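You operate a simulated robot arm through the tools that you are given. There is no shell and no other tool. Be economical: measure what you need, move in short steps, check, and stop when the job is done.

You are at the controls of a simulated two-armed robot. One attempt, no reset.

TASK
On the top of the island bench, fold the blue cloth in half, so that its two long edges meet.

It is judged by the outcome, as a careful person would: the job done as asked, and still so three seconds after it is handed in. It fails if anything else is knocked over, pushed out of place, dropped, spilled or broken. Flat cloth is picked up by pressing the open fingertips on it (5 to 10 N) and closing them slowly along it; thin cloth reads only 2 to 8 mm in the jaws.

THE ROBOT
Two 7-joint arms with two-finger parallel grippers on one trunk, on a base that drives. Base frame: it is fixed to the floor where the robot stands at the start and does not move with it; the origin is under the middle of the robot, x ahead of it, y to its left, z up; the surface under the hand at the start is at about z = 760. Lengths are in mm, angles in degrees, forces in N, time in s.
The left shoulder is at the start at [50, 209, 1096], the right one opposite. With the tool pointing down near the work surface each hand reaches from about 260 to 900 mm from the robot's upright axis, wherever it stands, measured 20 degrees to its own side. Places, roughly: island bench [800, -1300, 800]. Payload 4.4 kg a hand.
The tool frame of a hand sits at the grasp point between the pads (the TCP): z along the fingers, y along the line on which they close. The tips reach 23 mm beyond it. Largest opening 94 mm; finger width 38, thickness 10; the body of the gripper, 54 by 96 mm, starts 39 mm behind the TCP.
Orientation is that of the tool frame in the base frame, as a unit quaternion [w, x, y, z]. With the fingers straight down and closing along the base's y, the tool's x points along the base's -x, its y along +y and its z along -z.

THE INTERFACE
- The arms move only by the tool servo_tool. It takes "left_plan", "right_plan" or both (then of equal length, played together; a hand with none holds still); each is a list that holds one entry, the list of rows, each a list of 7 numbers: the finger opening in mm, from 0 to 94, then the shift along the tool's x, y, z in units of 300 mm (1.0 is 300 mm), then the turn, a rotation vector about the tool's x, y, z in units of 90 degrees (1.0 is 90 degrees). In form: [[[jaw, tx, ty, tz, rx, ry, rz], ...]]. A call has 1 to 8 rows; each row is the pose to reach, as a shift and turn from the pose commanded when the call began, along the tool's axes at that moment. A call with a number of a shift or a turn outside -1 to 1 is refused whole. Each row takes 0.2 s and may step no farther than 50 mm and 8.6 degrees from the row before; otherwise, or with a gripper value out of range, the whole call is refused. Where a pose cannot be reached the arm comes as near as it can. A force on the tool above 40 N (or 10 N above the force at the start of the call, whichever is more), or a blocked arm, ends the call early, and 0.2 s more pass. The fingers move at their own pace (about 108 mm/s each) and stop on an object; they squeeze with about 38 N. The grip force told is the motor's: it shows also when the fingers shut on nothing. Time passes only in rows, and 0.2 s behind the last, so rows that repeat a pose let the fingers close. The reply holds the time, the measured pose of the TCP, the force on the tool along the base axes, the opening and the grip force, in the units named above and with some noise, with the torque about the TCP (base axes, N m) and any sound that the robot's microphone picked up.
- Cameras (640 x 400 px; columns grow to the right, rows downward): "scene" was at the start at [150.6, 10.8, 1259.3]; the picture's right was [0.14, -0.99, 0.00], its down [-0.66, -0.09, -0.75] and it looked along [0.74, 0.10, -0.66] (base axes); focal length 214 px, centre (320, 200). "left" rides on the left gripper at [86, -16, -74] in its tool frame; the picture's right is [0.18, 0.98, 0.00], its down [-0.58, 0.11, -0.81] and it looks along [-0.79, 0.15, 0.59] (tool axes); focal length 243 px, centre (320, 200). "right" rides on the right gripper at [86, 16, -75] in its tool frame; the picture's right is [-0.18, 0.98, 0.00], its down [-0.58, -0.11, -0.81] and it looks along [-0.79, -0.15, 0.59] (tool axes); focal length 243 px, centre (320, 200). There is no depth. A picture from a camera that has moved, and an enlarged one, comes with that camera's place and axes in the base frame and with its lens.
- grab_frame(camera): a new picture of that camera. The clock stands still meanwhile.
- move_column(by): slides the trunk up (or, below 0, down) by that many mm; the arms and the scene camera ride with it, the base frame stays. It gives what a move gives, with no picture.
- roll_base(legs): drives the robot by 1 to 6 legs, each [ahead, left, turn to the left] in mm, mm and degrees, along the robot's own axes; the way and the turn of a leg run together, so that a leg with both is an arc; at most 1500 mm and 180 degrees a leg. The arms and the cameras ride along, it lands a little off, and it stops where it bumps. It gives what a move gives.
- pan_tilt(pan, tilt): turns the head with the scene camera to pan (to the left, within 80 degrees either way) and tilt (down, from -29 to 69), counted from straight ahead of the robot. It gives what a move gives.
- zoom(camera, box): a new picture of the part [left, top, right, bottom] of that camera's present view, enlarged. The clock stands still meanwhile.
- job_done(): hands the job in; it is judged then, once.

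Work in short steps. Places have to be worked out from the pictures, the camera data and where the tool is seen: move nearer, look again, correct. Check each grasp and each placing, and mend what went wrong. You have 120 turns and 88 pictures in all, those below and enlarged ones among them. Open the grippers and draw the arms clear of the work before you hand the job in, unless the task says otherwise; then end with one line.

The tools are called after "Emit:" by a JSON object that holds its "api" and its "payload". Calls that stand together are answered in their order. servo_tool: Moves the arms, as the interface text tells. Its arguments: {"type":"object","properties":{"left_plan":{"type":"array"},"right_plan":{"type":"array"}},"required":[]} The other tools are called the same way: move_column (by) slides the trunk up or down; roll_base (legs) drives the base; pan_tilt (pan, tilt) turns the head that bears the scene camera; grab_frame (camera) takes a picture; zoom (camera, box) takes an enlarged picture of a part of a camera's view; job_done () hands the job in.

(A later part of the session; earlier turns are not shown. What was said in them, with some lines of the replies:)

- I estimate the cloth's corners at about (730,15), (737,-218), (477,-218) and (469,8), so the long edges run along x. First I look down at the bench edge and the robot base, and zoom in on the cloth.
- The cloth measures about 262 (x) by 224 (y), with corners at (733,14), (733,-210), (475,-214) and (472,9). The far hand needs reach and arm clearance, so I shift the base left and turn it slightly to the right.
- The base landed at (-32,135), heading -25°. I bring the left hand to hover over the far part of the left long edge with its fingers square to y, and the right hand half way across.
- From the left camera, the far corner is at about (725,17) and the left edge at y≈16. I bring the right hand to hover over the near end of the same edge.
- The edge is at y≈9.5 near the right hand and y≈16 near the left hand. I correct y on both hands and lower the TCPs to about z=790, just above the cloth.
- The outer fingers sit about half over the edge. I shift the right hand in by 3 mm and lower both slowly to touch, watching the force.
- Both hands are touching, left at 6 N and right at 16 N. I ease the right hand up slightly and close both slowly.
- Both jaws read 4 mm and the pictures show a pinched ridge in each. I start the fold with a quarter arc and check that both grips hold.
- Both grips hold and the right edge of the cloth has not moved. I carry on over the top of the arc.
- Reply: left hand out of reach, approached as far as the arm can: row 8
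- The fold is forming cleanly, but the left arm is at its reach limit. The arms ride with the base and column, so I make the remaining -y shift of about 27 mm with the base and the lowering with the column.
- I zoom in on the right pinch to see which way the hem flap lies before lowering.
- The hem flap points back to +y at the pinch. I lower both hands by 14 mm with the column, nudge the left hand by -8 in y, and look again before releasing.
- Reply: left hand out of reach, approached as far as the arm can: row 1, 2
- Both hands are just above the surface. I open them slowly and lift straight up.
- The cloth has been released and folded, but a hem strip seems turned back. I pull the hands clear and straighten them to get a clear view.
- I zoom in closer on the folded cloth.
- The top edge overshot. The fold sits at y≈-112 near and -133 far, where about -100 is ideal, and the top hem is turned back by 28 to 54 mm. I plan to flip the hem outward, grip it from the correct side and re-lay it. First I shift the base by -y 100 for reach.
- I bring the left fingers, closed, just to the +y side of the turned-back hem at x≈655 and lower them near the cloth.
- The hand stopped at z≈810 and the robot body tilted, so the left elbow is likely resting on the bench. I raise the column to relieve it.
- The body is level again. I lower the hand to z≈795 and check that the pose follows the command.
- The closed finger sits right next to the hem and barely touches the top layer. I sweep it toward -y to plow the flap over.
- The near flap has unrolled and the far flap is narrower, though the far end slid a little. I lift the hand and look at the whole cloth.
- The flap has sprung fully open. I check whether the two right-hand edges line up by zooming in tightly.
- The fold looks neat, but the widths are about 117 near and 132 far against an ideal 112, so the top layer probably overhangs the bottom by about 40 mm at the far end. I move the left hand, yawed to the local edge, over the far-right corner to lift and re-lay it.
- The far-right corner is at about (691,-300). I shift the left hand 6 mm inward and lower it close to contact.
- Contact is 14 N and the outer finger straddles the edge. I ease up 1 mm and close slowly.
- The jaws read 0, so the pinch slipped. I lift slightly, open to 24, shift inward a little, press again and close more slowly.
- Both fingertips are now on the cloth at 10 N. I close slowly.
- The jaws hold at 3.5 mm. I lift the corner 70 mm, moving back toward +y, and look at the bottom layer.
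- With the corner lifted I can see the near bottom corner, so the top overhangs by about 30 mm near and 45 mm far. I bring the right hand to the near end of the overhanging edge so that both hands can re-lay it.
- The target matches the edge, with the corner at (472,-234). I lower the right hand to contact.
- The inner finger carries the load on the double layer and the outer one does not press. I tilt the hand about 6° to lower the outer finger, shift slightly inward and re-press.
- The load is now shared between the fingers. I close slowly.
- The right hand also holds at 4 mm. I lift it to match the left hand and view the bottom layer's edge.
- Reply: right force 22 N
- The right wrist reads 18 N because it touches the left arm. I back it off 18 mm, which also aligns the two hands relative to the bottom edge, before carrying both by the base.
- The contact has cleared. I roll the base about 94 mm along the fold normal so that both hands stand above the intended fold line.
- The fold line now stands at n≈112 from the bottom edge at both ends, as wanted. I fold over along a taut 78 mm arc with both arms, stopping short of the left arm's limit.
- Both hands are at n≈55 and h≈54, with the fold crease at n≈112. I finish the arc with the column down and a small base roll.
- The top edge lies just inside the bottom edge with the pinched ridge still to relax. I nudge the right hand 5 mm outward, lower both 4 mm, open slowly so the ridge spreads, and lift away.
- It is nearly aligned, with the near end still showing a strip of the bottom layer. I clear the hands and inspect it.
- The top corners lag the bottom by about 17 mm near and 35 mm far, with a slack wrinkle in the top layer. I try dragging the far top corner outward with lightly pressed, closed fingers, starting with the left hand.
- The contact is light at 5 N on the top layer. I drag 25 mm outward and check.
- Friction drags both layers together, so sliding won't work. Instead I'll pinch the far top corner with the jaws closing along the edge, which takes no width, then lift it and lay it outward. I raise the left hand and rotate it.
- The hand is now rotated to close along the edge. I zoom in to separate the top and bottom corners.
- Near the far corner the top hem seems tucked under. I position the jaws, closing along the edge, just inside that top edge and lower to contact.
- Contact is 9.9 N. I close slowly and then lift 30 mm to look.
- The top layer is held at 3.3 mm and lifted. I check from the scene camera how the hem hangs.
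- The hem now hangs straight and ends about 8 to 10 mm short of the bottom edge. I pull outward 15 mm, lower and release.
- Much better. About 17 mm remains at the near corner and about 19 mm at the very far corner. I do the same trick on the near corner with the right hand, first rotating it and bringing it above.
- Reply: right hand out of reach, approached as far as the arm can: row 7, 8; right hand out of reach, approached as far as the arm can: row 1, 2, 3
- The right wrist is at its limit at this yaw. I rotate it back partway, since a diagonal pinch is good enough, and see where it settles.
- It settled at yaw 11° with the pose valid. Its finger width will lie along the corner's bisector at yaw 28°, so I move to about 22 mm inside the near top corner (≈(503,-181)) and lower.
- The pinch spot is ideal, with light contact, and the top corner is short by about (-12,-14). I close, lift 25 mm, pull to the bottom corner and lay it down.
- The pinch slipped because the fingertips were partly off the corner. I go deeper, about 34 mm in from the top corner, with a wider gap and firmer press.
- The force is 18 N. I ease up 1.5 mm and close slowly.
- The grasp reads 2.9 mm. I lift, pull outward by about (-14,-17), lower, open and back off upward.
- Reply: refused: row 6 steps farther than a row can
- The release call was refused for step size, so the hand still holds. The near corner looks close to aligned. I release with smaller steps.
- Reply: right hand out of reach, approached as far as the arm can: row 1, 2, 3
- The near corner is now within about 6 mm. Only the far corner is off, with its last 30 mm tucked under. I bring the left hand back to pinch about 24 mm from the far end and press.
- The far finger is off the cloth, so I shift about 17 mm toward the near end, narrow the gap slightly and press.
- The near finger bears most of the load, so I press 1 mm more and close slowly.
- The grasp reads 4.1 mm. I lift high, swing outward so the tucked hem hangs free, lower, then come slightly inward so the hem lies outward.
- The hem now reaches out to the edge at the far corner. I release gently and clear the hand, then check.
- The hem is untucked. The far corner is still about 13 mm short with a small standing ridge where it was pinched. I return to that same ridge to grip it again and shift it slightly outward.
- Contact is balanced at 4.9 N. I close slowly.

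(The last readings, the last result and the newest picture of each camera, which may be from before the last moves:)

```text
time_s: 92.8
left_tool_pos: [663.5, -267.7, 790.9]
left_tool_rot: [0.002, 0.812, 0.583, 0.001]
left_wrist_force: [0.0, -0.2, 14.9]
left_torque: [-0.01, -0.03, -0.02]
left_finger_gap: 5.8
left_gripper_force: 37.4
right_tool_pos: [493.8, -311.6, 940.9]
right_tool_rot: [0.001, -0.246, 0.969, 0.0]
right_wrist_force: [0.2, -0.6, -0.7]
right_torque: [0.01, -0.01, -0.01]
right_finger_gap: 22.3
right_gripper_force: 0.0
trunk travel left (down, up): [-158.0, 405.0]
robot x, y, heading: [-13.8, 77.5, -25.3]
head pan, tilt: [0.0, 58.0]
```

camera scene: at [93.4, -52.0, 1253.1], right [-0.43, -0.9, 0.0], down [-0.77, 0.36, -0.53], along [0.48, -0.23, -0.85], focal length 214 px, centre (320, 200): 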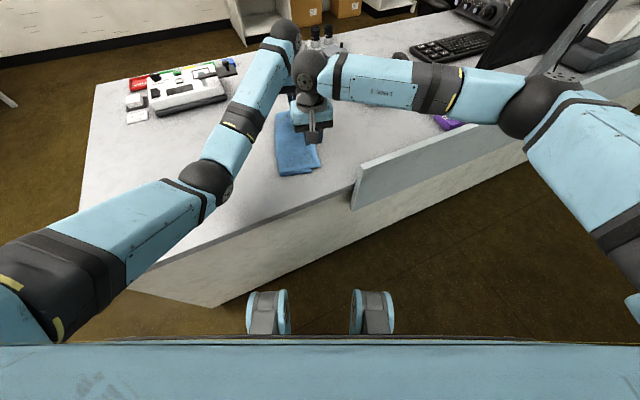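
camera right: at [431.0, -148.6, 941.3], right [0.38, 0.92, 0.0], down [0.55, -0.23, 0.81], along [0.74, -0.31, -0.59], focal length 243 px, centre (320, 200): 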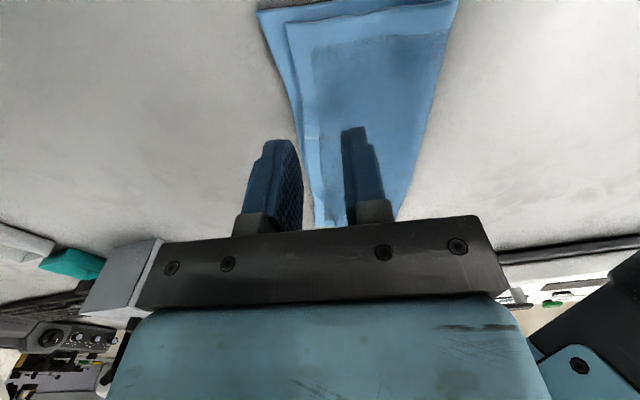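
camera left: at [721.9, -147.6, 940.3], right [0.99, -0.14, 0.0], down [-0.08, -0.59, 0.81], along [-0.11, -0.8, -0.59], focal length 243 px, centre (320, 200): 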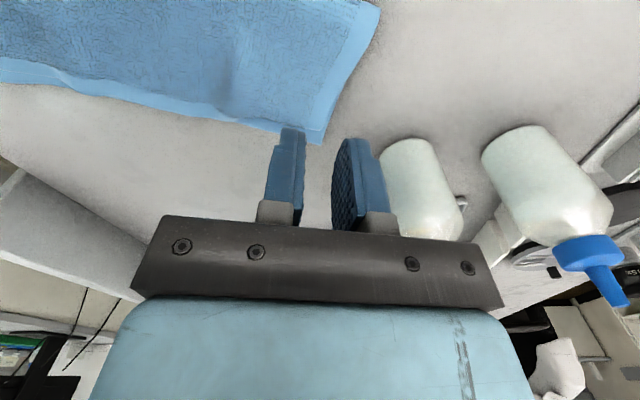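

The grip reads 5.8 mm. I lift high, swing out, lower and come back to a net 12 mm outward shift, then open wide to spread the ridge.

Emit:
{"api": "servo_tool", "payload": {"left_plan": [[[0, 0, 0, -0.08, 0, 0, 0], [0, 0, 0, -0.15, 0, 0, 0], [0, -0.06, 0, -0.16, 0, 0, 0], [0, -0.12, 0, -0.13, 0, 0, 0], [0, -0.13, 0, -0.06, 0, 0, 0], [0, -0.13, 0, -0.025, 0, 0, 0], [0, -0.08, 0, -0.015, 0, 0, 0], [0, -0.045, 0, -0.006, 0, 0, 0]]]}}

Emit:
{"api": "servo_tool", "payload": {"left_plan": [[[8, 0, 0, 0, 0, 0, 0], [16, 0, 0, 0, 0, 0, 0], [26, 0, 0, 0, 0, 0, 0], [36, 0, 0, 0, 0, 0, 0], [36, 0, 0, -0.06, 0, 0, 0], [36, 0, 0, -0.2, 0, 0, 0], [36, 0.06, 0, -0.32, 0, 0, 0], [36, 0.19, 0, -0.36, 0, 0, 0]]]}}

Emit:
{"api": "servo_tool", "payload": {"left_plan": [[[36, 0.14, 0, 0, 0, 0, 0], [36, 0.28, 0, -0.02, 0, 0, 0], [36, 0.42, 0, -0.04, 0, 0, 0], [36, 0.56, 0, -0.06, 0, 0, 0]]]}}

Emit:
{"api": "zoom", "payload": {"camera": "scene", "box": [280, 80, 370, 180]}}

```text
time_s: 94.7
left_tool_pos: [658.2, -282.0, 792.7]
left_tool_rot: [0.002, 0.813, 0.582, 0.001]
left_wrist_force: [-1.2, -3.0, 9.9]
left_torque: [0.01, 0.03, 0.0]
left_finger_gap: 5.4
left_gripper_force: 37.8
right_tool_pos: [494.3, -311.2, 939.5]
right_tool_rot: [0.0, -0.246, 0.969, -0.001]
right_wrist_force: [-0.1, -0.4, -1.1]
right_torque: [0.04, 0.01, -0.03]
right_finger_gap: 21.5
right_gripper_force: 0.0
trunk travel left (down, up): [-158.0, 405.0]
robot x, y, heading: [-14.4, 75.1, -25.4]
head pan, tilt: [0.0, 58.0]
```

```text
time_s: 96.5
left_tool_pos: [677.4, -224.1, 898.2]
left_tool_rot: [-0.001, 0.812, 0.584, -0.001]
left_wrist_force: [-1.1, 0.4, -0.8]
left_torque: [0.02, -0.01, 0.0]
left_finger_gap: 36.2
left_gripper_force: 0.1
right_tool_pos: [496.3, -312.0, 940.4]
right_tool_rot: [0.0, -0.246, 0.969, 0.0]
right_wrist_force: [-0.3, 0.0, 0.1]
right_torque: [-0.02, -0.03, 0.01]
right_finger_gap: 21.9
right_gripper_force: 0.1
trunk travel left (down, up): [-158.0, 405.0]
robot x, y, heading: [-12.6, 79.6, -25.5]
head pan, tilt: [0.0, 58.0]
```

```text
time_s: 97.5
left_tool_pos: [732.4, -66.6, 916.6]
left_tool_rot: [0.0, 0.812, 0.583, 0.0]
left_wrist_force: [-0.3, -0.5, 0.9]
left_torque: [0.0, -0.04, -0.03]
left_finger_gap: 35.9
left_gripper_force: 0.1
right_tool_pos: [495.2, -312.3, 939.1]
right_tool_rot: [0.0, -0.244, 0.97, 0.0]
right_wrist_force: [-1.2, 0.7, 0.4]
right_torque: [0.02, -0.03, -0.01]
right_finger_gap: 22.2
right_gripper_force: 0.1
trunk travel left (down, up): [-158.0, 405.0]
robot x, y, heading: [-16.1, 80.5, -25.5]
head pan, tilt: [0.0, 58.0]
```

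```text
4.00 times, centred on (325, 130) of scene
camera zoom: at [108.8, 19.5, 1220.2], right [-0.43, -0.9, 0.0], down [-0.77, 0.36, -0.53], along [0.48, -0.23, -0.85], focal length 858 px, centre (300, 480)
```

zoom: 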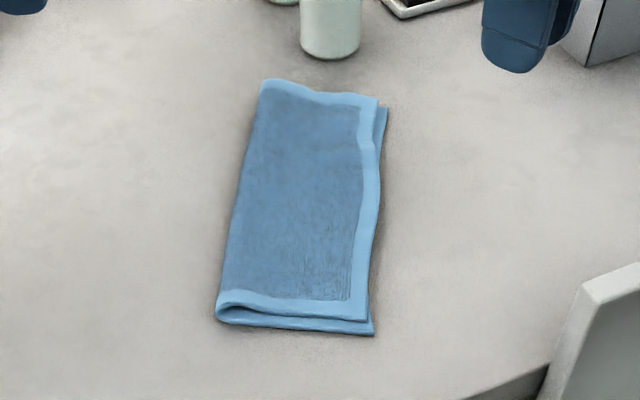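

The fold now lies flat with the two long edges meeting within a few millimetres at both ends. Both grippers are open and clear, so I hand it in.

Emit:
{"api": "job_done", "payload": {}}

```text
The job is handed in.
```

The blue cloth is folded in half on the island bench, with its two long edges meeting to within about 8 mm along the length. It sits slightly turned and shifted from where it started. I saw nothing else knocked over or moved.
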